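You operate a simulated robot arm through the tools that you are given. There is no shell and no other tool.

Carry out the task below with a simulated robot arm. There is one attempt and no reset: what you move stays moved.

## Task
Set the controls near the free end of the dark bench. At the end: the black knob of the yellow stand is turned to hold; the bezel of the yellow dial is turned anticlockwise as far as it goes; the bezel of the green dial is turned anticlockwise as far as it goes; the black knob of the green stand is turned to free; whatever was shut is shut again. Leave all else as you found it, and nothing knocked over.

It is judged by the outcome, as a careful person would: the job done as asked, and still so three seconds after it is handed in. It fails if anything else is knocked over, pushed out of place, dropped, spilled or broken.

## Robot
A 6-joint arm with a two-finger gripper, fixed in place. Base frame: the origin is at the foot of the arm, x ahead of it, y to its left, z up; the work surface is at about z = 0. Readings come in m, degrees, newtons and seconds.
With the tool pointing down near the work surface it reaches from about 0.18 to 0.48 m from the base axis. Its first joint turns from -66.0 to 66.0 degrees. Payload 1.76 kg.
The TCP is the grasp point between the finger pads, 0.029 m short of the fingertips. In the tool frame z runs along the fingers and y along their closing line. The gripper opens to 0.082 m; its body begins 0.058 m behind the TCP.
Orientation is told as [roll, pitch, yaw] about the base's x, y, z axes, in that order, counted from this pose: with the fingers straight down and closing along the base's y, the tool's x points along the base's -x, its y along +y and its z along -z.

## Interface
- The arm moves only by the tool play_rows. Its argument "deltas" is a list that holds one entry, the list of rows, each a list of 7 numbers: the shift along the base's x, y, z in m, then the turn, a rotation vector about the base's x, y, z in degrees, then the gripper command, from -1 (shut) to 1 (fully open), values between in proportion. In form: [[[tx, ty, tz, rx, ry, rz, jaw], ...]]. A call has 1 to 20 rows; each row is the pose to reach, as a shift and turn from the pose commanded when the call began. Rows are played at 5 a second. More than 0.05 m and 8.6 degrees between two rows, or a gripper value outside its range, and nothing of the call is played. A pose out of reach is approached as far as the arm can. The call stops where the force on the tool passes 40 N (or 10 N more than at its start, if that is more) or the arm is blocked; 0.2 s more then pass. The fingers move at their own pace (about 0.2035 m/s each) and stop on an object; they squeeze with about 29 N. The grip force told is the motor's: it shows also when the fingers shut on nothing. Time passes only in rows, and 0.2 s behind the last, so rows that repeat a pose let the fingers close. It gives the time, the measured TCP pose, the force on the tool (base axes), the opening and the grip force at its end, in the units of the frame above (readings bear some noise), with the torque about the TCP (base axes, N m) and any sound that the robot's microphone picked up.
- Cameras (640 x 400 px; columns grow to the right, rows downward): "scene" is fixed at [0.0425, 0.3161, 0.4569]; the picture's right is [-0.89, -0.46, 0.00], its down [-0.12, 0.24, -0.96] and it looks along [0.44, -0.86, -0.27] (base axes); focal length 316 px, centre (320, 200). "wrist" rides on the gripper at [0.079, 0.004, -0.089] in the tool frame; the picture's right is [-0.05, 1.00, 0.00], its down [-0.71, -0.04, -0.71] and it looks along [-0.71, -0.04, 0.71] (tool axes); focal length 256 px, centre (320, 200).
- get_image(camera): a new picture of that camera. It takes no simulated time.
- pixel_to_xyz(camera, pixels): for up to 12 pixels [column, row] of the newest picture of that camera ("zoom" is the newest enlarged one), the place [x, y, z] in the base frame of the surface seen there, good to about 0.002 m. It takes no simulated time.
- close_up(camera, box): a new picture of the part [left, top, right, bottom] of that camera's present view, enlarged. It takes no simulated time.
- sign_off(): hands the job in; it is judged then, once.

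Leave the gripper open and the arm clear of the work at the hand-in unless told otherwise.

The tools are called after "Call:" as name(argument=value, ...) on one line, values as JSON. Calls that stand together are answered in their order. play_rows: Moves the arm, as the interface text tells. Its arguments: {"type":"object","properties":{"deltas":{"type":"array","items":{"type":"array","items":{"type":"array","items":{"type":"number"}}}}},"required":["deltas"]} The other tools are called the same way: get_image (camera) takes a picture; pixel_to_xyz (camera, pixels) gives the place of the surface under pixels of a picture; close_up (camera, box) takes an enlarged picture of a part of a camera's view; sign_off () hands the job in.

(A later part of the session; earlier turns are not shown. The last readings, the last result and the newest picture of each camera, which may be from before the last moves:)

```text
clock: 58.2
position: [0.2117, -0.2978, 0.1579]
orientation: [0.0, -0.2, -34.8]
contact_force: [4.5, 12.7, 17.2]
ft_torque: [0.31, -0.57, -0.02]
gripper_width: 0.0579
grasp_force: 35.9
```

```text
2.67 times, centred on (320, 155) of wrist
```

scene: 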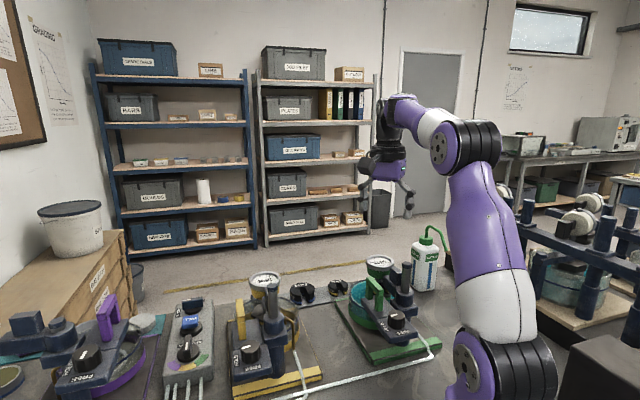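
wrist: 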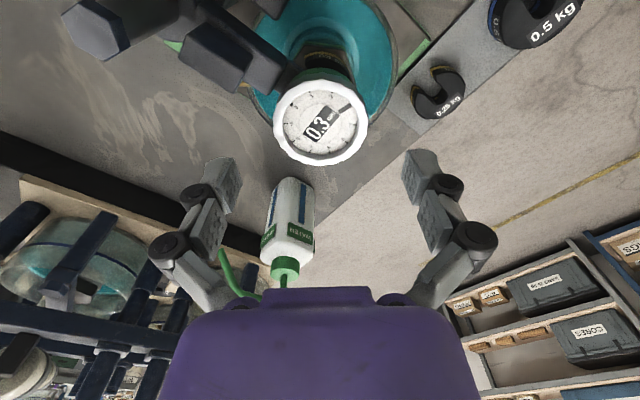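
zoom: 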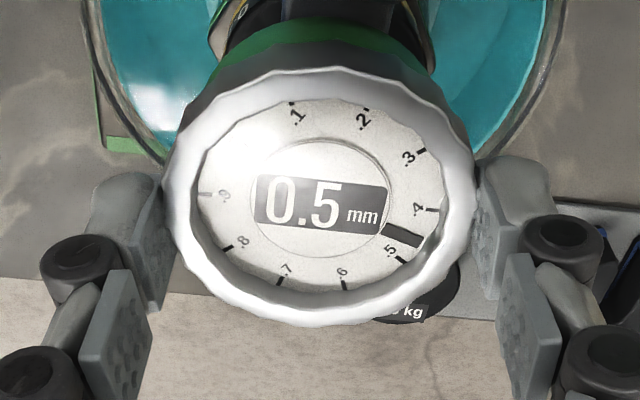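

The reading is 0.5 and it's still turning freely. I'll continue 28° more, easing slightly toward +y.

Call:
play_rows(deltas=[[[0.0001, 0.0003, 0, 0, 0, 4, -0.2], [0.0001, 0.0003, 0, 0, 0, 9, -0.2], [0.0001, 0.0003, 0, 0, 0, 14, -0.2], [0.0001, 0.0003, 0, 0, 0, 19, -0.2], [0.0001, 0.0003, 0, 0, 0, 24, -0.2], [0.0001, 0.0003, 0, 0, 0, 28, -0.2]]])

Call:
close_up(camera="wrist", box=[220, 80, 420, 230])

Call:
close_up(camera="scene", box=[330, 220, 450, 330])

```text
clock: 59.6
position: [0.2118, -0.2976, 0.1574]
orientation: [-0.2, -0.1, -7.0]
contact_force: [-0.3, -15.0, 11.5]
ft_torque: [-0.52, -0.26, 0.03]
gripper_width: 0.058
grasp_force: 35.8
```

```text
2.67 times, centred on (320, 155) of wrist
```

zoom: 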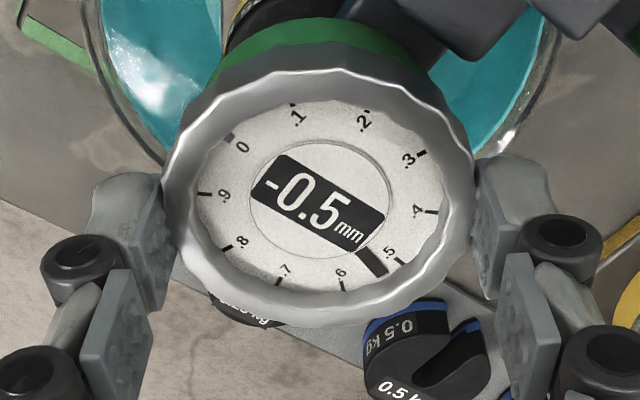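

```text
3.64 times, centred on (390, 275) of scene
```

zoom: 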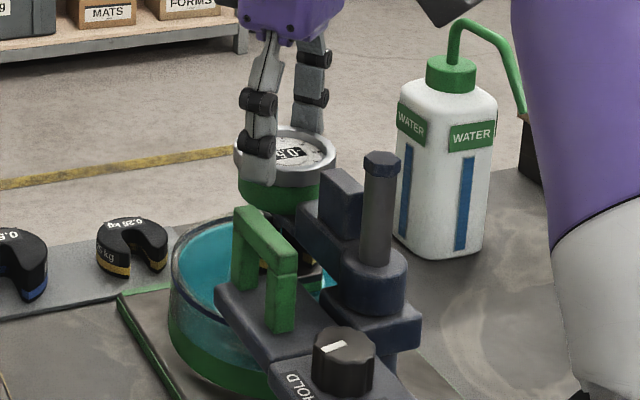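

The reading shows -0.5 after 88° of turn, with no stop yet. I'll release, lift, rotate back, recentre by 0.4 mm and take another stroke.

Call:
play_rows(deltas=[[[0, 0, 0, 0, 0, 0, 0.7], [0, 0, 0, 0, 0, 0, 1], [0, -0.0004, 0.035, 0, 0, 0, 1], [0, -0.0004, 0.04, 0, 0, -8, 1], [0, -0.0004, 0.04, 0, 0, -16, 1], [0, -0.0004, 0.04, 0, 0, -24, 1], [0, -0.0004, 0.04, 0, 0, -32, 1], [0, -0.0004, 0.04, 0, 0, -40, 1], [0, -0.0004, 0.04, 0, 0, -48, 1], [0, -0.0004, 0.04, 0, 0, -56, 1], [0, -0.0004, 0.04, 0, 0, -64, 1], [0, -0.0004, 0.04, 0, 0, -72, 1], [0, -0.0004, 0.04, 0, 0, -80, 1], [0, -0.0004, 0.04, 0, 0, -88, 1], [0, -0.0004, 0.04, 0, 0, -88, 1], [0, -0.0004, 0.02, 0, 0, -88, 1], [0, -0.0004, 0, 0, 0, -88, 1], [0, -0.0004, 0, 0, 0, -88, 0.65], [0, -0.0004, 0, 0, 0, -88, 0.65]]])

Call:
close_up(camera="wrist", box=[220, 80, 420, 230])

```text
clock: 63.6
position: [0.2123, -0.2977, 0.1568]
orientation: [-0.1, 0.0, -95.0]
contact_force: [-0.6, 0.8, -0.2]
ft_torque: [-0.02, 0.01, 0.0]
gripper_width: 0.0677
grasp_force: 0.0
```

```text
2.67 times, centred on (320, 155) of wrist
```

zoom: 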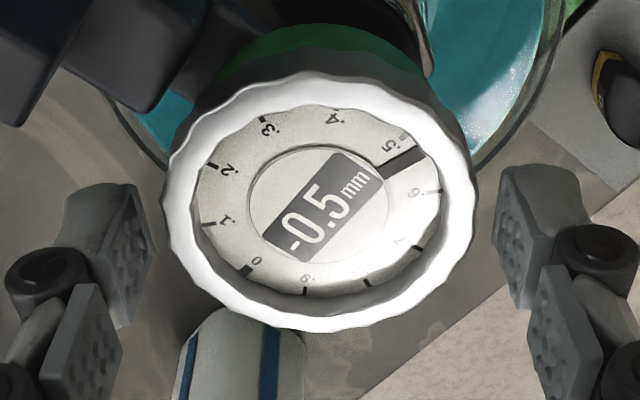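

The offset looks the same as before the first grip. I'll shift -0.5 mm in x, close, and turn 30°.

Call:
play_rows(deltas=[[[-0.0005, 0, 0, 0, 0, 0, 0.55], [-0.0005, 0, 0, 0, 0, 0, 0.45], [-0.0005, 0, 0, 0, 0, 0, 0.4], [-0.0005, 0, 0, 0, 0, 0, -0.2], [-0.0005, 0, 0, 0, 0, 0, -0.2]]])

Call:
play_rows(deltas=[[[0, 0, 0, 0, 0, 5, -0.2], [0, 0, 0, 0, 0, 10, -0.2], [0, 0, 0, 0, 0, 15, -0.2], [0, 0, 0, 0, 0, 20, -0.2], [0, 0, 0, 0, 0, 25, -0.2], [0, 0, 0, 0, 0, 30, -0.2]]])

Call:
close_up(camera="wrist", box=[220, 80, 420, 230])

```text
clock: 64.8
position: [0.2118, -0.2986, 0.1585]
orientation: [-0.1, -0.1, -95.0]
contact_force: [2.1, 0.2, 3.3]
ft_torque: [0.11, -0.08, -0.04]
gripper_width: 0.0581
grasp_force: 36.4
```

```text
clock: 66.2
position: [0.2109, -0.2987, 0.1574]
orientation: [-0.1, -0.2, -65.1]
contact_force: [-13.7, -0.3, 6.1]
ft_torque: [0.52, 0.5, -0.01]
gripper_width: 0.058
grasp_force: 36.6
```

```text
2.67 times, centred on (320, 155) of wrist
```

zoom: 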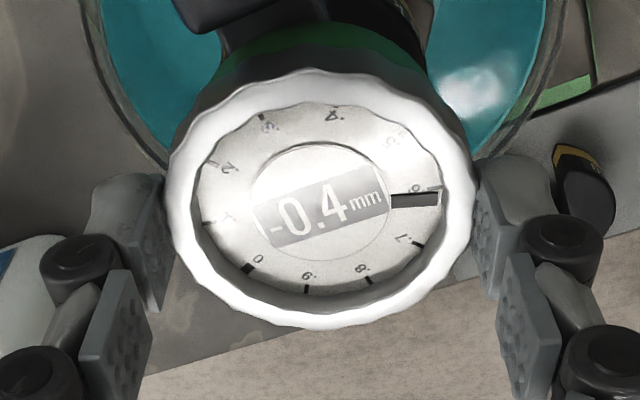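

The reading is -0.4 with torque still near zero. Another 30°.

Call:
play_rows(deltas=[[[0, 0, 0, 0, 0, 5, -0.2], [0, 0, 0, 0, 0, 10, -0.2], [0, 0, 0, 0, 0, 15, -0.2], [0, 0, 0, 0, 0, 20, -0.2], [0, 0, 0, 0, 0, 25, -0.2], [0, 0, 0, 0, 0, 30, -0.2]]])

Call:
close_up(camera="wrist", box=[220, 80, 420, 230])

```text
clock: 67.6
position: [0.2126, -0.2975, 0.1566]
orientation: [0.0, -0.1, -34.8]
contact_force: [-6.8, 2.2, -5.7]
ft_torque: [0.08, 0.11, 0.02]
gripper_width: 0.0577
grasp_force: 36.2
```

```text
2.67 times, centred on (320, 155) of wrist
```

zoom: 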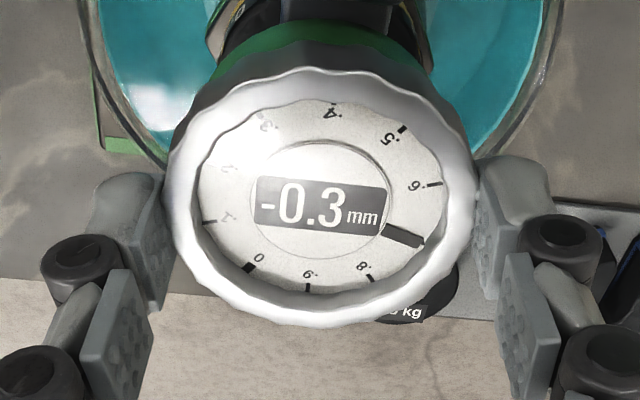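

The reading is -0.3 with low forces. Another 28°.

Call:
play_rows(deltas=[[[0, 0, 0, 0, 0, 5, -0.2], [0, 0, 0, 0, 0, 10, -0.2], [0, 0, 0, 0, 0, 15, -0.2], [0, 0, 0, 0, 0, 20, -0.2], [0, 0, 0, 0, 0, 24, -0.2], [0, 0, 0, 0, 0, 28, -0.2]]])

Call:
close_up(camera="wrist", box=[220, 80, 420, 230])

Call:
close_up(camera="scene", box=[330, 220, 450, 330])

```text
clock: 69.0
position: [0.2128, -0.2971, 0.158]
orientation: [-0.1, -0.2, -6.9]
contact_force: [7.5, 16.0, -6.3]
ft_torque: [-0.31, -0.99, -0.03]
gripper_width: 0.0576
grasp_force: 35.7
```

```text
2.67 times, centred on (320, 155) of wrist
```

zoom: 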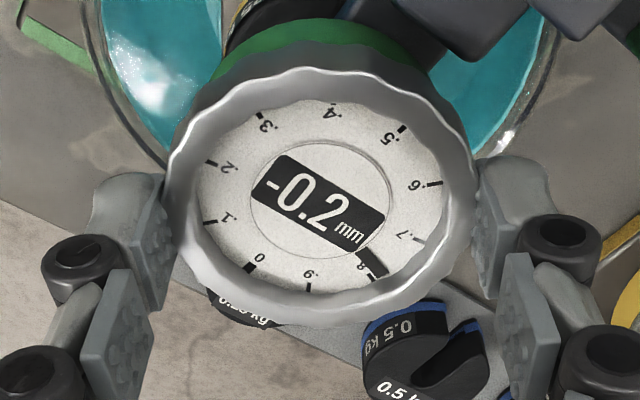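

```text
3.64 times, centred on (390, 275) of scene
```

zoom: 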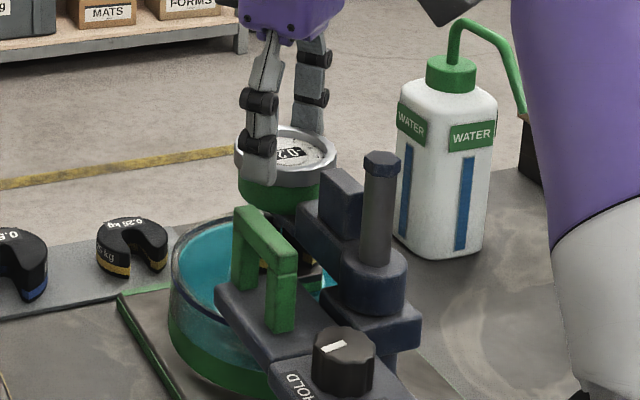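

About 176° in total, reading -0.2, no stop yet. I'll release and go back for a third stroke.

Call:
play_rows(deltas=[[[0, 0, 0, 0, 0, 0, 0.7], [0, 0, 0, 0, 0, 0, 1], [0, 0, 0.035, 0, 0, 0, 1], [0, 0, 0.04, 0, 0, -8, 1], [0, 0, 0.04, 0, 0, -16, 1], [0, 0, 0.04, 0, 0, -24, 1], [0, 0, 0.04, 0, 0, -32, 1], [0, 0, 0.04, 0, 0, -40, 1], [0, 0, 0.04, 0, 0, -48, 1], [0, 0, 0.04, 0, 0, -56, 1], [0, 0, 0.04, 0, 0, -64, 1], [0, 0, 0.04, 0, 0, -72, 1], [0, 0, 0.04, 0, 0, -80, 1], [0, 0, 0.04, 0, 0, -88, 1], [0, 0, 0.04, 0, 0, -88, 1], [0, 0, 0.02, 0, 0, -88, 1], [0, 0, 0, 0, 0, -88, 1], [0, 0, 0, 0, 0, -88, 0.65], [0, 0, 0, 0, 0, -88, 0.65]]])

Call:
close_up(camera="wrist", box=[220, 80, 420, 230])

```text
clock: 73.0
position: [0.2107, -0.2983, 0.155]
orientation: [-0.1, -0.2, -95.1]
contact_force: [0.2, -0.1, -0.2]
ft_torque: [-0.01, 0.01, 0.01]
gripper_width: 0.0678
grasp_force: 0.1
```

```text
2.67 times, centred on (320, 155) of wrist
```

zoom: 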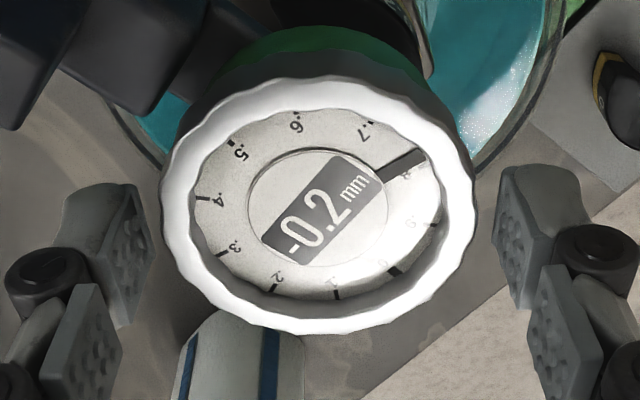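

At this same pose the earlier grips balanced, so I'll close here and turn in smaller steps, watching for a stop.

Call:
play_rows(deltas=[[[0, 0, 0, 0, 0, 0, 0.55], [0, 0, 0, 0, 0, 0, 0.45], [0, 0, 0, 0, 0, 0, 0.4], [0, 0, 0, 0, 0, 0, -0.2], [0, 0, 0, 0, 0, 0, -0.2]]])

Call:
play_rows(deltas=[[[0, 0, 0, 0, 0, 4, -0.2], [0, 0, 0, 0, 0, 8, -0.2], [0, 0, 0, 0, 0, 12, -0.2], [0, 0, 0, 0, 0, 16, -0.2], [0, 0, 0, 0, 0, 20, -0.2]]])

Call:
close_up(camera="wrist", box=[220, 80, 420, 230])

```text
clock: 74.2
position: [0.2121, -0.298, 0.1562]
orientation: [-0.1, -0.1, -95.1]
contact_force: [-8.5, 1.4, 7.6]
ft_torque: [-0.07, 0.33, 0.0]
gripper_width: 0.058
grasp_force: 36.1
```

```text
clock: 75.4
position: [0.2124, -0.2985, 0.156]
orientation: [-0.2, 0.1, -75.2]
contact_force: [-11.5, -6.9, -29.4]
ft_torque: [-0.33, 0.04, 0.02]
gripper_width: 0.058
grasp_force: 36.4
```

```text
2.67 times, centred on (320, 155) of wrist
```

zoom: 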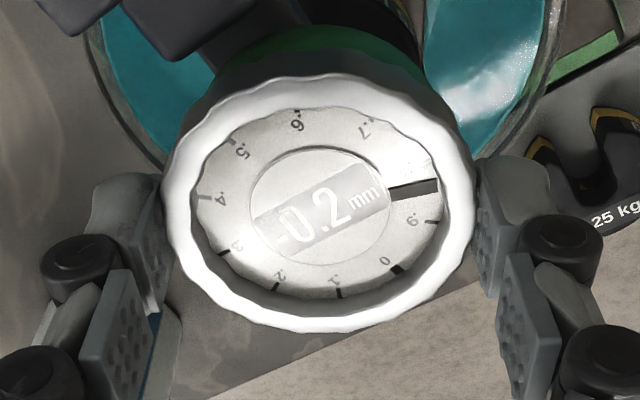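

A -29 N vertical load has built up. I'll open, let it relax, regrip in place and continue.

Call:
play_rows(deltas=[[[0, 0, 0, 0, 0, 0, 0.55], [0, 0, 0, 0, 0, 0, 0.55], [0, 0, 0, 0, 0, 0, 0.45], [0, 0, 0, 0, 0, 0, 0.4], [0, 0, 0, 0, 0, 0, -0.2], [0, 0, 0, 0, 0, 0, -0.2]]])

Call:
play_rows(deltas=[[[0, 0, 0, 0, 0, 3, -0.2], [0, 0, 0, 0, 0, 6, -0.2], [0, 0, 0, 0, 0, 9, -0.2], [0, 0, 0, 0, 0, 12, -0.2]]])

Call:
close_up(camera="wrist", box=[220, 80, 420, 230])

```text
clock: 76.8
position: [0.2125, -0.2963, 0.1581]
orientation: [-0.1, 0.0, -75.0]
contact_force: [-14.2, 1.5, 7.7]
ft_torque: [-0.4, 0.38, 0.01]
gripper_width: 0.0576
grasp_force: 35.7
```

```text
clock: 78.0
position: [0.212, -0.2984, 0.1582]
orientation: [0.1, -0.4, -62.8]
contact_force: [5.5, 3.6, 0.2]
ft_torque: [0.22, -0.16, -0.99]
gripper_width: 0.0589
grasp_force: 35.7
stopped in row 4: the force on the tool passed its limit at 41 N (the readings are from after the stop); the commanded pose is now the measured one
```

```text
2.67 times, centred on (320, 155) of wrist
```

zoom: 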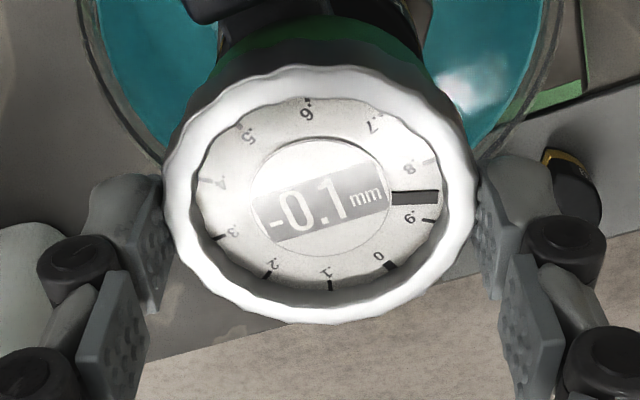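

It stopped with the force limit reached and -0.99 N·m of torque, and the needle sits near 0.86. It looks like the stop. I'll relax the grip, regrip and try a few more degrees to confirm.

Call:
play_rows(deltas=[[[0, 0, 0, 0, 0, 0, 0.6], [0, 0, 0, 0, 0, 0, 0.6], [0, 0, 0, 0, 0, 0, 0.6]]])

Call:
close_up(camera="wrist", box=[220, 80, 420, 230])

```text
clock: 78.8
position: [0.2136, -0.2987, 0.1576]
orientation: [0.1, -0.5, -62.6]
contact_force: [-0.4, 0.6, 0.7]
ft_torque: [0.02, 0.01, -0.02]
gripper_width: 0.0656
grasp_force: 0.0
```

```text
2.67 times, centred on (320, 155) of wrist
```

zoom: 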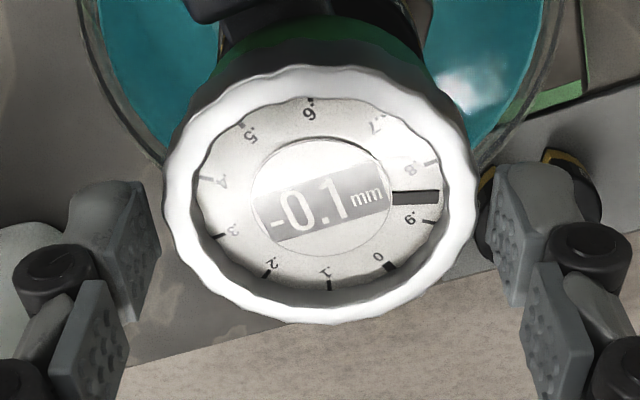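

I'll level out the small tilt, recentre by 0.7 mm, regrip and try 6° more.

Call:
play_rows(deltas=[[[-0.0006, -0.0003, 0, -0.2, 0.35, 0, 0.6], [-0.0006, -0.0003, 0, -0.2, 0.35, 0, 0.5], [-0.0006, -0.0003, 0, -0.2, 0.35, 0, 0.4], [-0.0006, -0.0003, 0, -0.2, 0.35, 0, -0.2], [-0.0006, -0.0003, 0, -0.2, 0.35, 0, -0.2]]])

Call:
play_rows(deltas=[[[0, 0, 0, 0, 0, 2, -0.2], [0, 0, 0, 0, 0, 4, -0.2], [0, 0, 0, 0, 0, 6, -0.2], [0, 0, 0, 0, 0, 6, -0.2]]])

Call:
close_up(camera="wrist", box=[220, 80, 420, 230])

```text
clock: 80.0
position: [0.2132, -0.2987, 0.1571]
orientation: [-0.3, -0.5, -62.6]
contact_force: [13.6, 6.7, 11.0]
ft_torque: [0.52, -0.28, -0.14]
gripper_width: 0.0591
grasp_force: 35.7
```

```text
clock: 81.0
position: [0.2132, -0.2991, 0.1574]
orientation: [-0.4, -0.5, -56.6]
contact_force: [20.8, 3.1, 7.0]
ft_torque: [0.09, -0.48, -0.97]
gripper_width: 0.0598
grasp_force: 35.7
```

```text
2.67 times, centred on (320, 155) of wrist
```

zoom: 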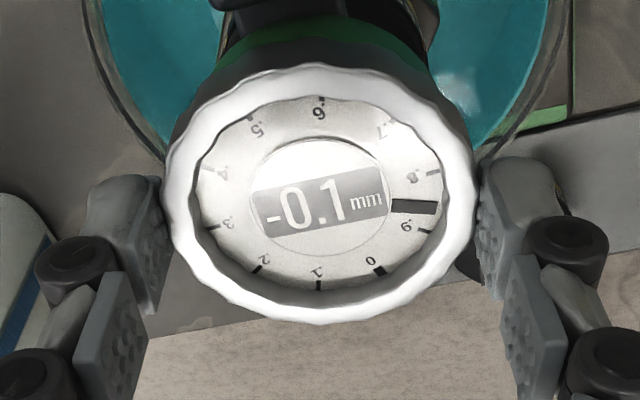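

The needle keeps its place between .8 and .9 while the fingers slip, so the green bezel is at its stop. I'll release and lift off.

Call:
play_rows(deltas=[[[0, 0, 0, 0, 0, 0, 0.5], [0, 0, 0, 0, 0, 0, 1], [0, 0, 0, 0.2, 0.3, 0, 1], [0, 0, 0.035, 0.2, 0.3, 0, 1], [0, 0, 0.075, 0.2, 0.3, 0, 1], [0, 0, 0.115, 0.2, 0.3, 0, 1], [0, 0, 0.115, 0.2, 0.3, 0, 1]]])

Call:
get_image(camera="wrist")

Call:
close_up(camera="wrist", box=[260, 20, 380, 140])

Call:
close_up(camera="scene", box=[330, 240, 450, 360])

```text
clock: 82.6
position: [0.2086, -0.2981, 0.2682]
orientation: [-0.5, -0.1, -56.7]
contact_force: [0.0, 0.2, 0.4]
ft_torque: [-0.01, 0.05, -0.01]
gripper_width: 0.0822
grasp_force: 0.1
```

```text
taken
```

wrist: 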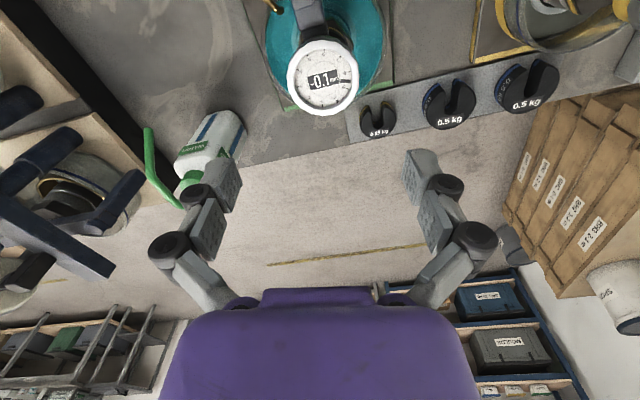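

```text
3.33 times, centred on (320, 80) of wrist
```

zoom: 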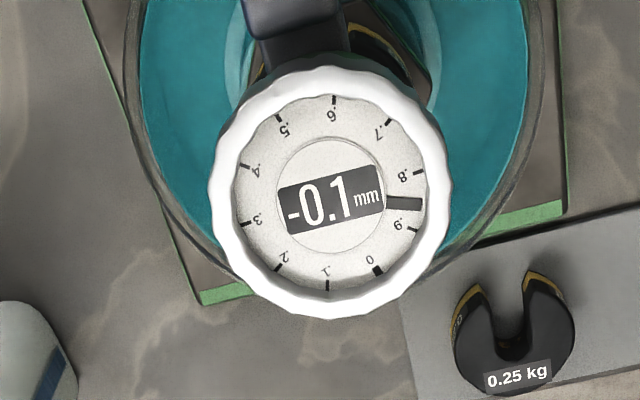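

```text
3.33 times, centred on (390, 300) of scene
```

zoom: 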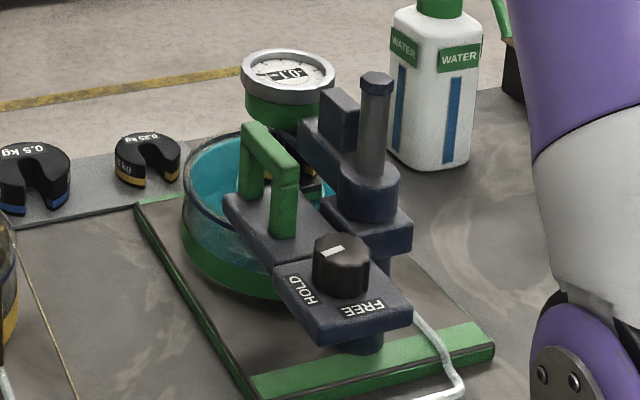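

Both dials are done. For the green knob, I'll fix the small tilt, move high toward it and look from above.

Call:
play_rows(deltas=[[[0, 0.02, 0.02, 0.1, -0.17, 0, 1], [-0.01, 0.05, 0.03, 0.22, -0.34, 0, 1], [-0.025, 0.08, 0.03, 0.22, -0.34, 0, 1], [-0.04, 0.11, 0.03, 0.22, -0.34, 0, 0.6], [-0.05, 0.13, 0.03, 0.22, -0.34, 0, 0.3], [-0.05, 0.13, 0.03, 0.22, -0.34, 0, 0.1]]])

Call:
get_image(camera="wrist")

Call:
get_image(camera="scene")

```text
clock: 84.0
position: [0.1632, -0.1678, 0.3023]
orientation: [-0.1, -0.1, -56.7]
contact_force: [-0.6, -0.2, 0.4]
ft_torque: [0.06, 0.0, 0.0]
gripper_width: 0.0449
grasp_force: 0.0
```

```text
taken
```

wrist: 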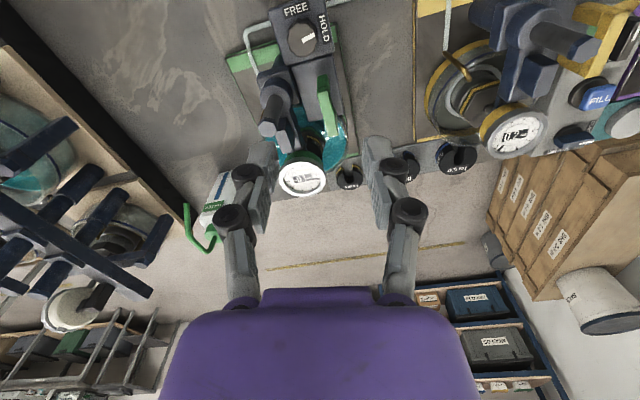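

```text
taken
```

scene: 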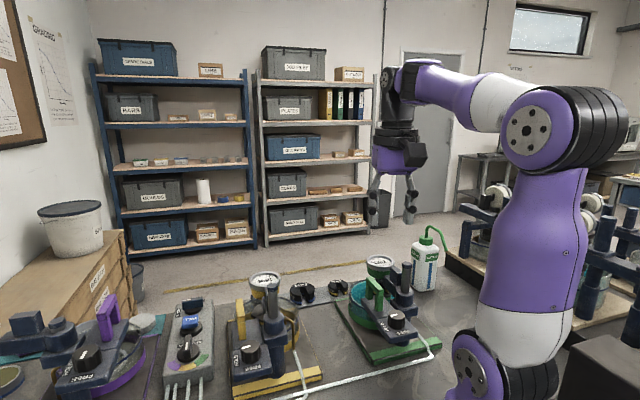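

The tilt is fixed and the green knob shows at about (302, 40). I'll enlarge and measure it.

Call:
close_up(camera="wrist", box=[250, 0, 350, 80])

Call:
pixel_to_xyz(camera="wrist", pixels=[[268, 128], [262, 128], [276, 130], [325, 80], [320, 85], [335, 130], [280, 85], [302, 38], [290, 100], [300, 180]])

```text
5.00 times, centred on (300, 40) of wrist
```

zoom: 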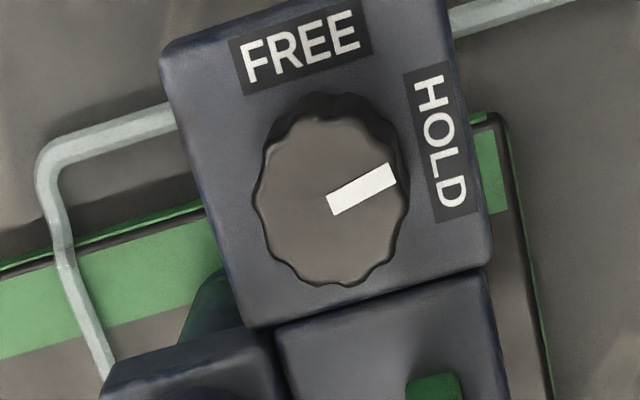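

```text
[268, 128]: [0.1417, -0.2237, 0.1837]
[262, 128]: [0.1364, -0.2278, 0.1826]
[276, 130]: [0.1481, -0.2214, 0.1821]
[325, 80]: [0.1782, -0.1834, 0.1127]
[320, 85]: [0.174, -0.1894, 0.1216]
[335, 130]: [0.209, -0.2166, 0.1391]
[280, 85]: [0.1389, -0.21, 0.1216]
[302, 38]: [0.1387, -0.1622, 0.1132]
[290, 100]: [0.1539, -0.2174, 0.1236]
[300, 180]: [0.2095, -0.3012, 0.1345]
```

Call:
pixel_to_xyz(camera="zoom", pixels=[[259, 200], [404, 200], [330, 120], [332, 278], [275, 145], [392, 255], [385, 140], [275, 260], [330, 205], [394, 175], [305, 45], [438, 140]])

```text
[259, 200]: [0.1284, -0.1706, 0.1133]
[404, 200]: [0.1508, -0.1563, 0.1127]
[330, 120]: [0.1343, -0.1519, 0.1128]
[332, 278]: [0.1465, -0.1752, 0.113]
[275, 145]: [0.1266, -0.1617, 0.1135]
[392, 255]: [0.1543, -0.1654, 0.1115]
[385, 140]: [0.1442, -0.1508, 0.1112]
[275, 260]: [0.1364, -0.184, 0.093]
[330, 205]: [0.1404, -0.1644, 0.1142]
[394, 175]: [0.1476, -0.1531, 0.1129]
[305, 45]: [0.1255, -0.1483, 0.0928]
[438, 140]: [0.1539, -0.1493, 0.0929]
```

The green knob centre is about (0.1402, -0.1635), top at z 0.113 and box at z 0.093. The post lies at azimuth -89° and the arch at about -30° from it. I'll hover over it with the closing line near azimuth 27° so a +90° turn stays clear.

Call:
play_rows(deltas=[[[-0.01, 0.002, 0, 0, 0, -3, 0.1], [-0.0221, 0.0045, -0.02, 0, 0, -6.3, 0.1], [-0.0221, 0.0045, -0.05, 0, 0, -6.3, 0.1], [-0.0221, 0.0045, -0.08, 0, 0, -6.3, 0.1], [-0.0221, 0.0045, -0.1, 0, 0, -6.3, 0.1], [-0.0221, 0.0045, -0.1, 0, 0, -6.3, 0.1]]])

Call:
get_image(camera="wrist")

Call:
close_up(camera="wrist", box=[270, 60, 370, 140])

Call:
close_up(camera="scene", box=[320, 180, 480, 360])

```text
clock: 85.4
position: [0.1382, -0.1679, 0.204]
orientation: [-0.1, 0.0, -63.0]
contact_force: [0.4, 0.6, -0.5]
ft_torque: [0.04, -0.02, -0.01]
gripper_width: 0.0451
grasp_force: 0.0
```

```text
taken
```

wrist: 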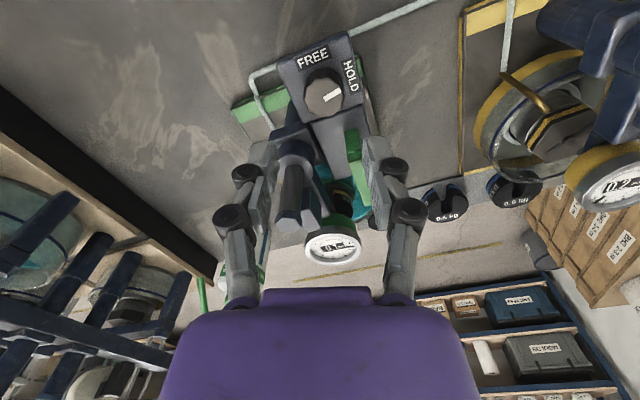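

```text
5.00 times, centred on (320, 100) of wrist
```

zoom: 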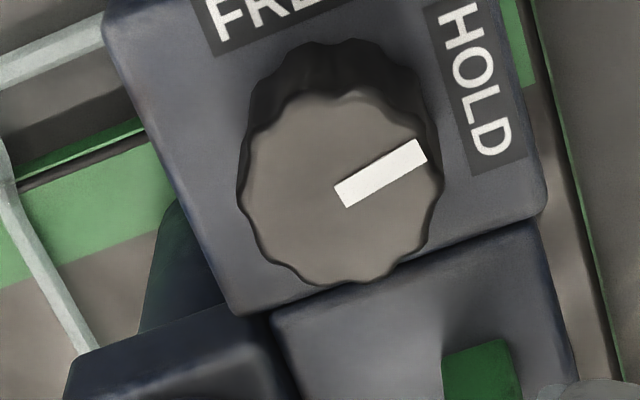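

```text
2.22 times, centred on (400, 270) of scene
```

zoom: 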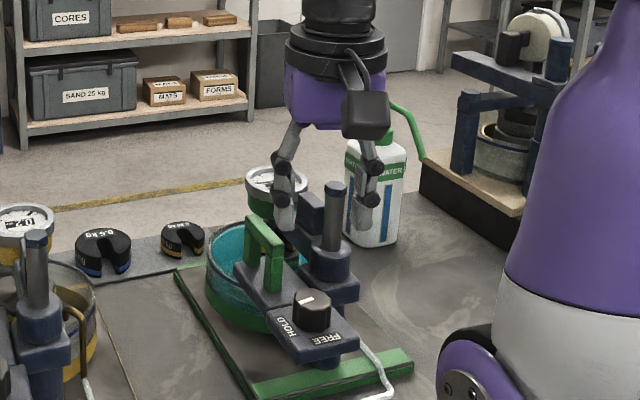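

The knob is about 3 mm to tool +y and 1.7 mm nearer the camera than my axis. I'll shift (+0.002, +0.0032) and lower to z about 0.16.

Call:
play_rows(deltas=[[[0.002, 0.0032, -0.01, 0, 0, 0, 0.1], [0.002, 0.0032, -0.03, 0, 0, 0, 0.1], [0.002, 0.0032, -0.043, 0, 0, 0, 0.1], [0.002, 0.0032, -0.043, 0, 0, 0, 0.1]]])

Call:
close_up(camera="wrist", box=[230, 80, 420, 200])

```text
clock: 86.4
position: [0.1403, -0.1613, 0.1585]
orientation: [-0.1, -0.1, -63.0]
contact_force: [0.4, 0.3, 0.8]
ft_torque: [-0.03, -0.03, 0.0]
gripper_width: 0.045
grasp_force: 0.1
```

```text
3.33 times, centred on (325, 140) of wrist
```

zoom: 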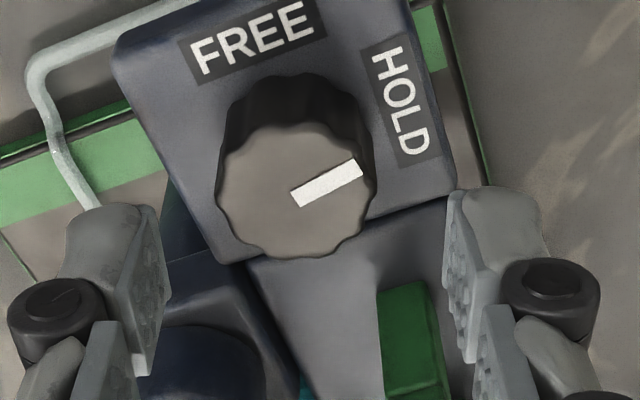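

I'll measure the knob rim and fingertips in this picture to fine-tune.

Call:
pixel_to_xyz(camera="zoom", pixels=[[222, 195], [371, 190], [290, 130], [297, 252], [240, 150], [355, 235], [350, 145], [240, 235], [140, 215], [155, 225], [455, 200], [450, 215]])

```text
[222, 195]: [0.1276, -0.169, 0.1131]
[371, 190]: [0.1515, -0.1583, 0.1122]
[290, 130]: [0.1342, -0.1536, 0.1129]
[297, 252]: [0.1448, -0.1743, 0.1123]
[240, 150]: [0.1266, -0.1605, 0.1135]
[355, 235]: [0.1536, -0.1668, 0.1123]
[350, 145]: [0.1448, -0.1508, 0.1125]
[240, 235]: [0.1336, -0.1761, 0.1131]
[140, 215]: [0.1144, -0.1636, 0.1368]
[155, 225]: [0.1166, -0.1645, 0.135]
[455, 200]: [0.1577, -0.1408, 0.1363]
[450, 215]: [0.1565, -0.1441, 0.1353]
```

The knob centre is (0.1396, -0.1637). I'll shift (-0.0003, -0.0015), lower to z about 0.130 and close gently.

Call:
play_rows(deltas=[[[-0.0003, -0.0015, 0, 0, 0, 0, 0.1], [-0.0003, -0.0015, -0.015, 0, 0, 0, 0.1], [-0.0003, -0.0015, -0.0285, 0, 0, 0, 0.1], [-0.0003, -0.0015, -0.0285, 0, 0, 0, -0.15], [-0.0003, -0.0015, -0.0285, 0, 0, 0, -0.25], [-0.0003, -0.0015, -0.0285, 0, 0, 0, -0.3], [-0.0003, -0.0015, -0.0285, 0, 0, 0, -0.3]]])

Call:
close_up(camera="wrist", box=[230, 80, 420, 200])

Call:
close_up(camera="scene", box=[340, 230, 460, 350])

```text
clock: 88.0
position: [0.1413, -0.163, 0.1302]
orientation: [-0.2, -0.1, -63.0]
contact_force: [-4.7, -4.0, -2.4]
ft_torque: [-0.1, 0.08, -0.02]
gripper_width: 0.0328
grasp_force: 2.9
```

```text
3.33 times, centred on (325, 140) of wrist
```

zoom: 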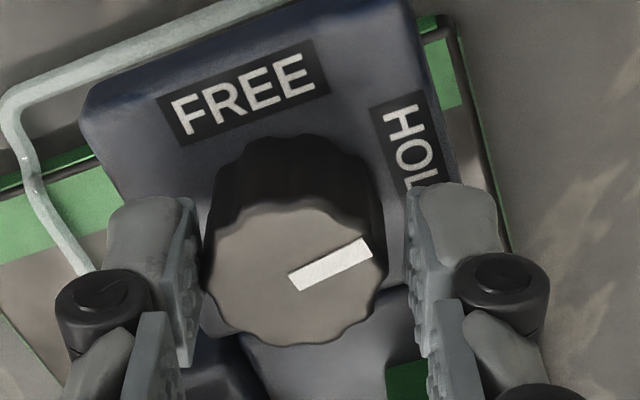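

```text
3.33 times, centred on (400, 290) of scene
```

zoom: 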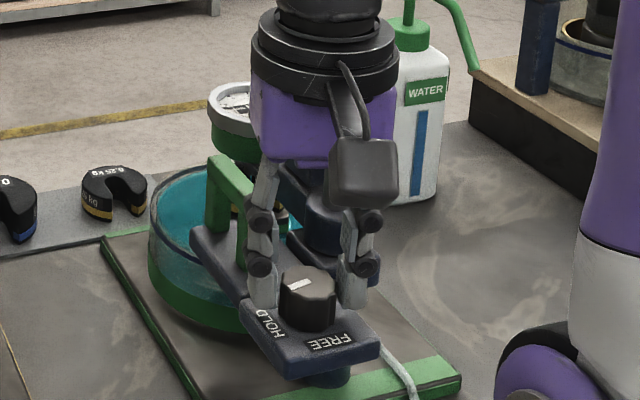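

The left finger touches first, with a gap on the right, so the knob is about 1.6 mm toward the left finger. I'll open a bit, shift, and close again.

Call:
play_rows(deltas=[[[0, 0, 0, 0, 0, 0, 0.0], [-0.0014, -0.0007, 0, 0, 0, 0, 0.0], [-0.0014, -0.0007, 0, 0, 0, 0, 0.0], [-0.0014, -0.0007, 0, 0, 0, 0, -0.2], [-0.0014, -0.0007, 0, 0, 0, 0, -0.26], [-0.0014, -0.0007, 0, 0, 0, 0, -0.3]]])

Call:
close_up(camera="wrist", box=[230, 80, 420, 200])

```text
clock: 89.4
position: [0.1405, -0.163, 0.1311]
orientation: [-0.1, -0.2, -62.9]
contact_force: [-1.4, -1.0, 0.4]
ft_torque: [-0.01, 0.02, 0.03]
gripper_width: 0.03
grasp_force: 0.5
```

```text
3.33 times, centred on (325, 140) of wrist
```

zoom: 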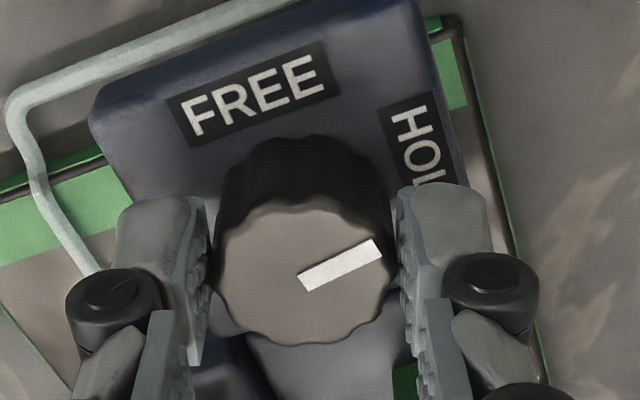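

Now it's nearly centred, with light contact at 0.030 and about 1.5 N. I'll close fully and check.

Call:
play_rows(deltas=[[[-0.0001, -0.0001, 0, 0, 0, 0, -0.35], [-0.0001, -0.0001, 0, 0, 0, 0, -0.6], [-0.0001, -0.0001, 0, 0, 0, 0, -1], [-0.0001, -0.0001, 0, 0, 0, 0, -1]]])

```text
clock: 90.4
position: [0.1395, -0.163, 0.1322]
orientation: [-0.1, -0.1, -63.0]
contact_force: [-11.6, 3.2, 13.9]
ft_torque: [0.15, 0.26, -0.03]
gripper_width: 0.0293
grasp_force: 36.2
```

The knob is gripped at 0.0293 with moderate force. I'll turn anticlockwise toward FREE, 16° first.

Call:
play_rows(deltas=[[[0, 0, 0, 0, 0, 4, -1], [0, 0, 0, 0, 0, 8, -1], [0, 0, 0, 0, 0, 12, -1], [0, 0, 0, 0, 0, 16, -1]]])

Call:
close_up(camera="wrist", box=[230, 80, 420, 200])

```text
clock: 91.4
position: [0.1402, -0.163, 0.1315]
orientation: [-0.1, -0.1, -47.1]
contact_force: [-24.2, -11.3, 2.7]
ft_torque: [-0.63, 0.3, -0.09]
gripper_width: 0.0293
grasp_force: 36.5
```

```text
3.33 times, centred on (325, 140) of wrist
```

zoom: 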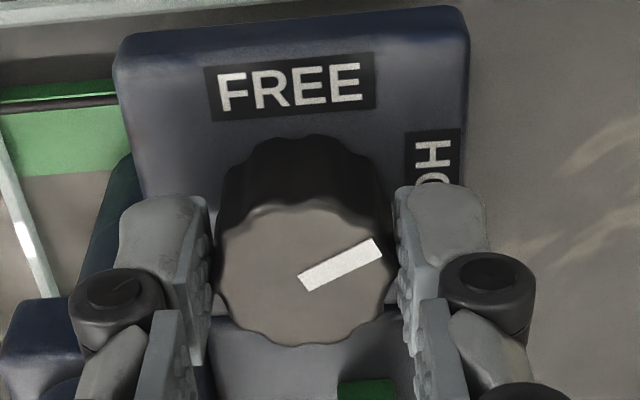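

It's turning, but the side force is 27 N. I'll regrip with a 0.6 mm shift toward the force.

Call:
play_rows(deltas=[[[0, 0, 0, 0, 0, 0, -0.1], [0, 0, 0, 0, 0, 0, -0.1], [-0.0006, -0.0003, 0, 0, 0, 0, -0.1], [-0.0006, -0.0003, 0, 0, 0, 0, -0.26], [-0.0006, -0.0003, 0, 0, 0, 0, -0.4], [-0.0006, -0.0003, 0, 0, 0, 0, -1], [-0.0006, -0.0003, 0, 0, 0, 0, -1]]])

Call:
play_rows(deltas=[[[0, 0, 0, 0, 0, 5, -1], [0, 0, 0, 0, 0, 10, -1], [0, 0, 0, 0, 0, 15, -1], [0, 0, 0, 0, 0, 20, -1], [0, 0, 0, 0, 0, 25, -1]]])

Call:
close_up(camera="wrist", box=[230, 80, 420, 200])

Call:
close_up(camera="scene", box=[340, 230, 460, 350])

```text
clock: 93.0
position: [0.1391, -0.1636, 0.1327]
orientation: [0.0, -0.1, -47.2]
contact_force: [-10.0, -7.5, 4.2]
ft_torque: [-0.2, 0.22, -0.05]
gripper_width: 0.0289
grasp_force: 36.1
```

```text
clock: 94.2
position: [0.1394, -0.1645, 0.1316]
orientation: [-0.2, -0.3, -22.0]
contact_force: [-8.5, -17.0, 20.1]
ft_torque: [-0.64, 0.23, -0.04]
gripper_width: 0.0287
grasp_force: 36.1
```

```text
3.33 times, centred on (325, 140) of wrist
```

zoom: 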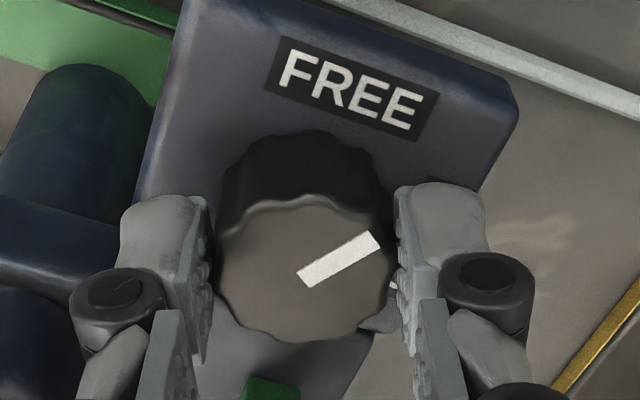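

```text
3.33 times, centred on (400, 290) of scene
```

zoom: 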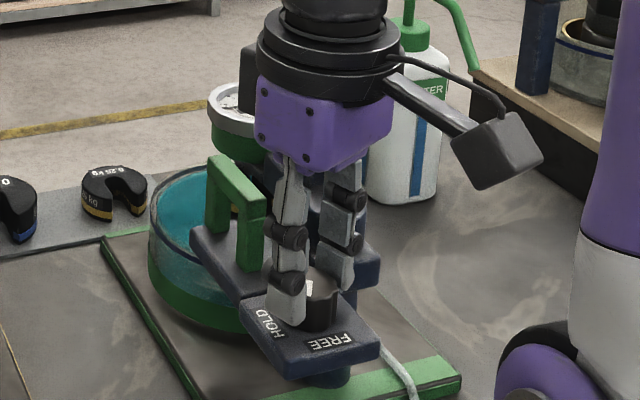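

It's 41° in and following. I'll relax and regrip with a 0.5 mm shift, then turn 26° more.

Call:
play_rows(deltas=[[[0, 0, 0, 0, 0, 0, -0.1], [0, 0, 0, 0, 0, 0, -0.1], [-0.0002, -0.0005, 0, 0, 0, 0, -0.1], [-0.0002, -0.0005, 0, 0, 0, 0, -0.26], [-0.0002, -0.0005, 0, 0, 0, 0, -0.4], [-0.0002, -0.0005, 0, 0, 0, 0, -1], [-0.0002, -0.0005, 0, 0, 0, 0, -1]]])

Call:
play_rows(deltas=[[[0, 0, 0, 0, 0, 5, -1], [0, 0, 0, 0, 0, 10, -1], [0, 0, 0, 0, 0, 15, -1], [0, 0, 0, 0, 0, 20, -1], [0, 0, 0, 0, 0, 26, -1]]])

Call:
close_up(camera="wrist", box=[230, 80, 420, 200])

Call:
close_up(camera="scene", box=[340, 230, 460, 350])

```text
clock: 95.8
position: [0.1398, -0.1642, 0.1309]
orientation: [-0.1, -0.1, -22.0]
contact_force: [-1.0, -0.1, 0.0]
ft_torque: [0.04, 0.05, -0.06]
gripper_width: 0.0286
grasp_force: 36.3
```

```text
clock: 97.0
position: [0.138, -0.1647, 0.1318]
orientation: [-0.2, -0.1, 3.9]
contact_force: [-14.1, -22.4, -12.2]
ft_torque: [-0.49, 0.99, -0.07]
gripper_width: 0.0283
grasp_force: 36.3
```

```text
3.33 times, centred on (325, 140) of wrist
```

zoom: 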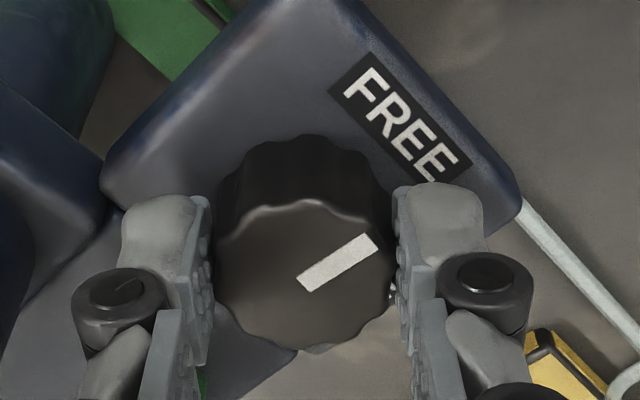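

```text
3.33 times, centred on (400, 290) of scene
```

zoom: 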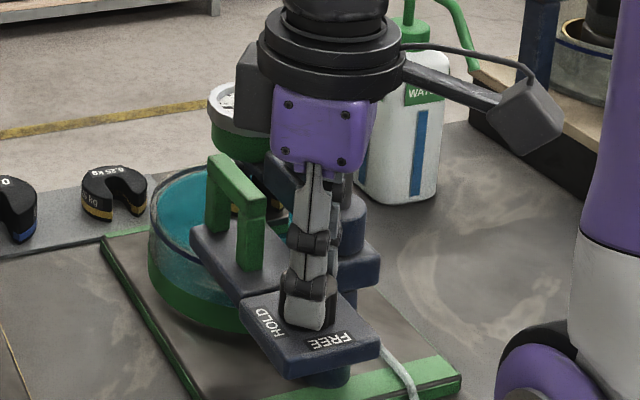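

It's 67° in. I'll regrip with another small shift and then turn the last part in fine steps.

Call:
play_rows(deltas=[[[0, 0, 0, 0, 0, 0, -0.15], [0, 0, 0, 0, 0, 0, -0.15], [-0.0003, -0.0006, 0, 0, 0, 0, -0.15], [-0.0003, -0.0006, 0, 0, 0, 0, -0.26], [-0.0003, -0.0006, 0, 0, 0, 0, -0.4], [-0.0003, -0.0006, 0, 0, 0, 0, -1], [-0.0003, -0.0006, 0, 0, 0, 0, -1]]])

Call:
play_rows(deltas=[[[0, 0, 0, 0, 0, 4, -1], [0, 0, 0, 0, 0, 8, -1], [0, 0, 0, 0, 0, 12, -1], [0, 0, 0, 0, 0, 16, -1]]])

Call:
close_up(camera="wrist", box=[230, 80, 420, 200])

```text
clock: 98.6
position: [0.1387, -0.1652, 0.132]
orientation: [-0.2, -0.2, 3.9]
contact_force: [-2.1, -15.7, -6.0]
ft_torque: [-0.42, -0.17, -0.05]
gripper_width: 0.0282
grasp_force: 35.9
```

```text
clock: 99.6
position: [0.1398, -0.1652, 0.1313]
orientation: [-0.3, -0.2, 20.1]
contact_force: [-2.4, -22.0, 12.3]
ft_torque: [-0.6, 0.08, -0.6]
gripper_width: 0.0294
grasp_force: 35.9
```

```text
3.33 times, centred on (325, 140) of wrist
```

zoom: 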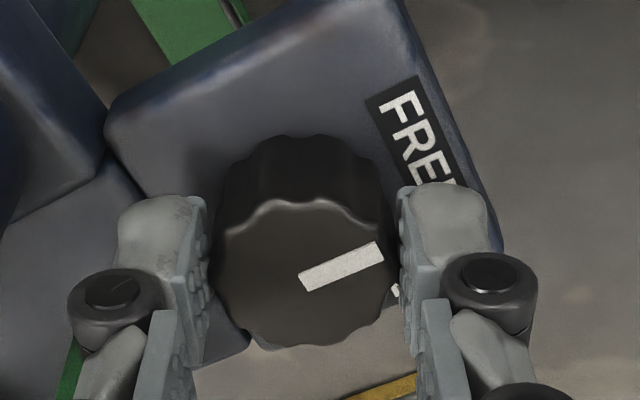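

The torque has risen to -0.6 and the pointer slipped a little, so the stop is likely reached. I'll open and look at the pointer against FREE before deciding on more.

Call:
play_rows(deltas=[[[0, 0, 0, 0, 0, 0, -0.1], [0, 0, 0, 0, 0, 0, 0.1], [0, 0, 0, 0, 0, 0, 0.1], [0, 0, 0.03, 0, 0, 0, 0.1], [0, 0, 0.065, 0, 0, 0, 0.1], [0, 0, 0.065, 0, 0, 0, 0.1]]])

Call:
close_up(camera="wrist", box=[270, 50, 370, 130])

Call:
close_up(camera="scene", box=[370, 290, 430, 350])

```text
clock: 101.0
position: [0.137, -0.1648, 0.1958]
orientation: [-0.1, -0.1, 19.9]
contact_force: [0.5, 0.4, 0.8]
ft_torque: [0.02, 0.06, 0.0]
gripper_width: 0.0451
grasp_force: 0.1
```

```text
5.00 times, centred on (320, 90) of wrist
```

zoom: 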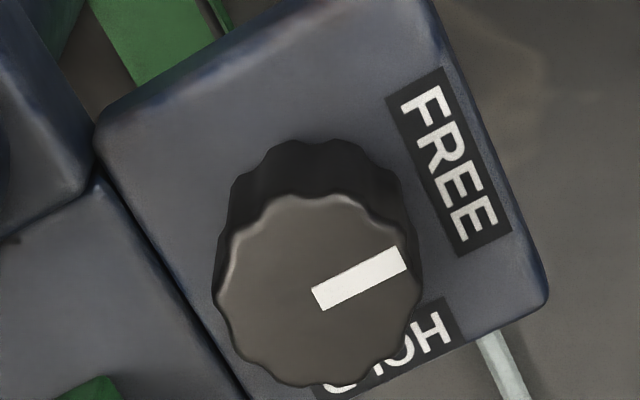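

```text
6.67 times, centred on (400, 320) of scene
```

zoom: 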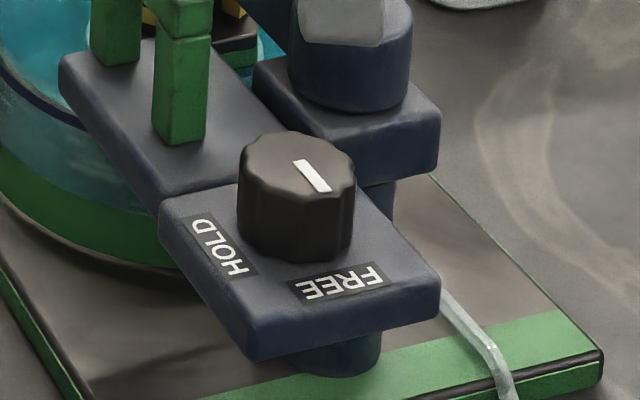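

The green pointer now lies along the FREE direction, at its stop. I'll raise the arm clear with the jaws open and inspect everything.

Call:
play_rows(deltas=[[[0, 0, 0.04, 0, 0, 0, 0.1], [0, 0, 0.08, 0, 0, -5, 0.4], [0.01, 0.01, 0.12, 0, 0, -10, 1], [0.03, 0.03, 0.15, 0, 0, -15, 1], [0.06, 0.06, 0.165, 0, 0, -20, 1], [0.09, 0.09, 0.165, 0, 0, -20, 1], [0.096, 0.098, 0.165, 0, 0, -20, 1], [0.096, 0.098, 0.165, 0, 0, -20, 1]]])

Call:
get_image(camera="scene")

Call:
get_image(camera="wrist")

Call:
close_up(camera="scene", box=[210, 250, 350, 400])

Call:
close_up(camera="scene", box=[320, 230, 460, 380])

Call:
close_up(camera="wrist", box=[230, 30, 480, 230])

Call:
close_up(camera="wrist", box=[60, 0, 260, 150])

```text
clock: 102.8
position: [0.2358, -0.0677, 0.3605]
orientation: [0.0, 0.0, 0.0]
contact_force: [-0.2, 0.7, 0.5]
ft_torque: [-0.03, -0.02, -0.01]
gripper_width: 0.0822
grasp_force: 0.1
```

```text
taken
```

scene: 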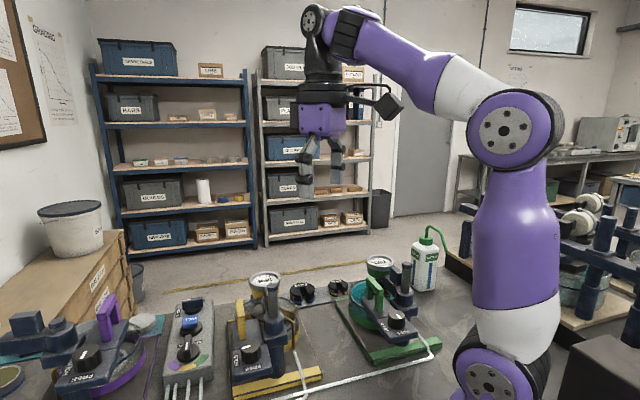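

```text
taken
```

wrist: 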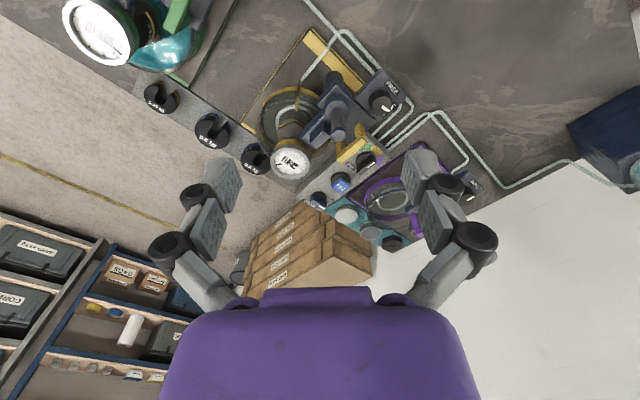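

```text
2.67 times, centred on (280, 325) of scene
```

zoom: 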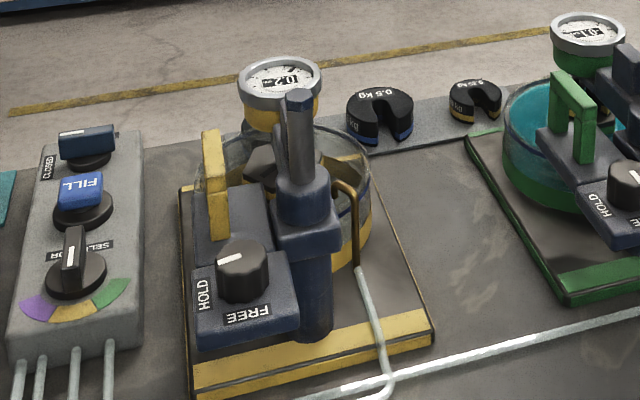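

```text
2.67 times, centred on (390, 305) of scene
```

zoom: 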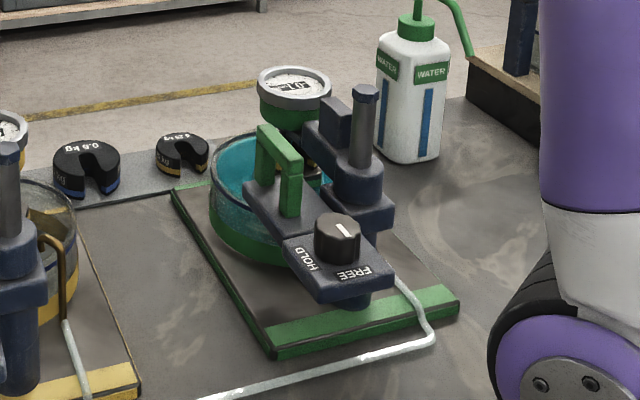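

```text
2.00 times, centred on (355, 130) of wrist
```

zoom: 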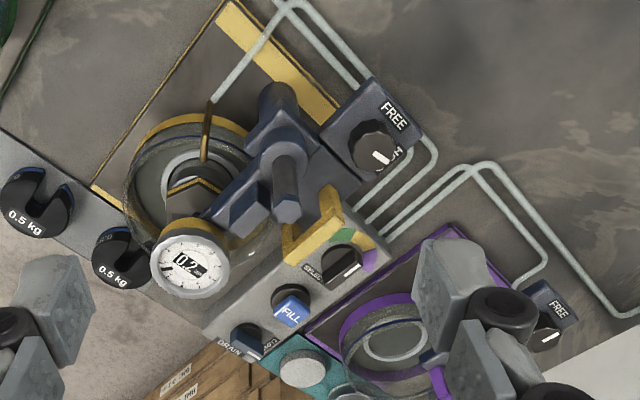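

```text
2.67 times, centred on (160, 75) of wrist
```

zoom: 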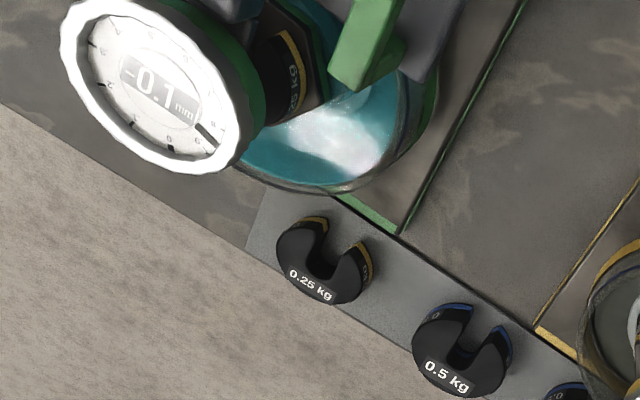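

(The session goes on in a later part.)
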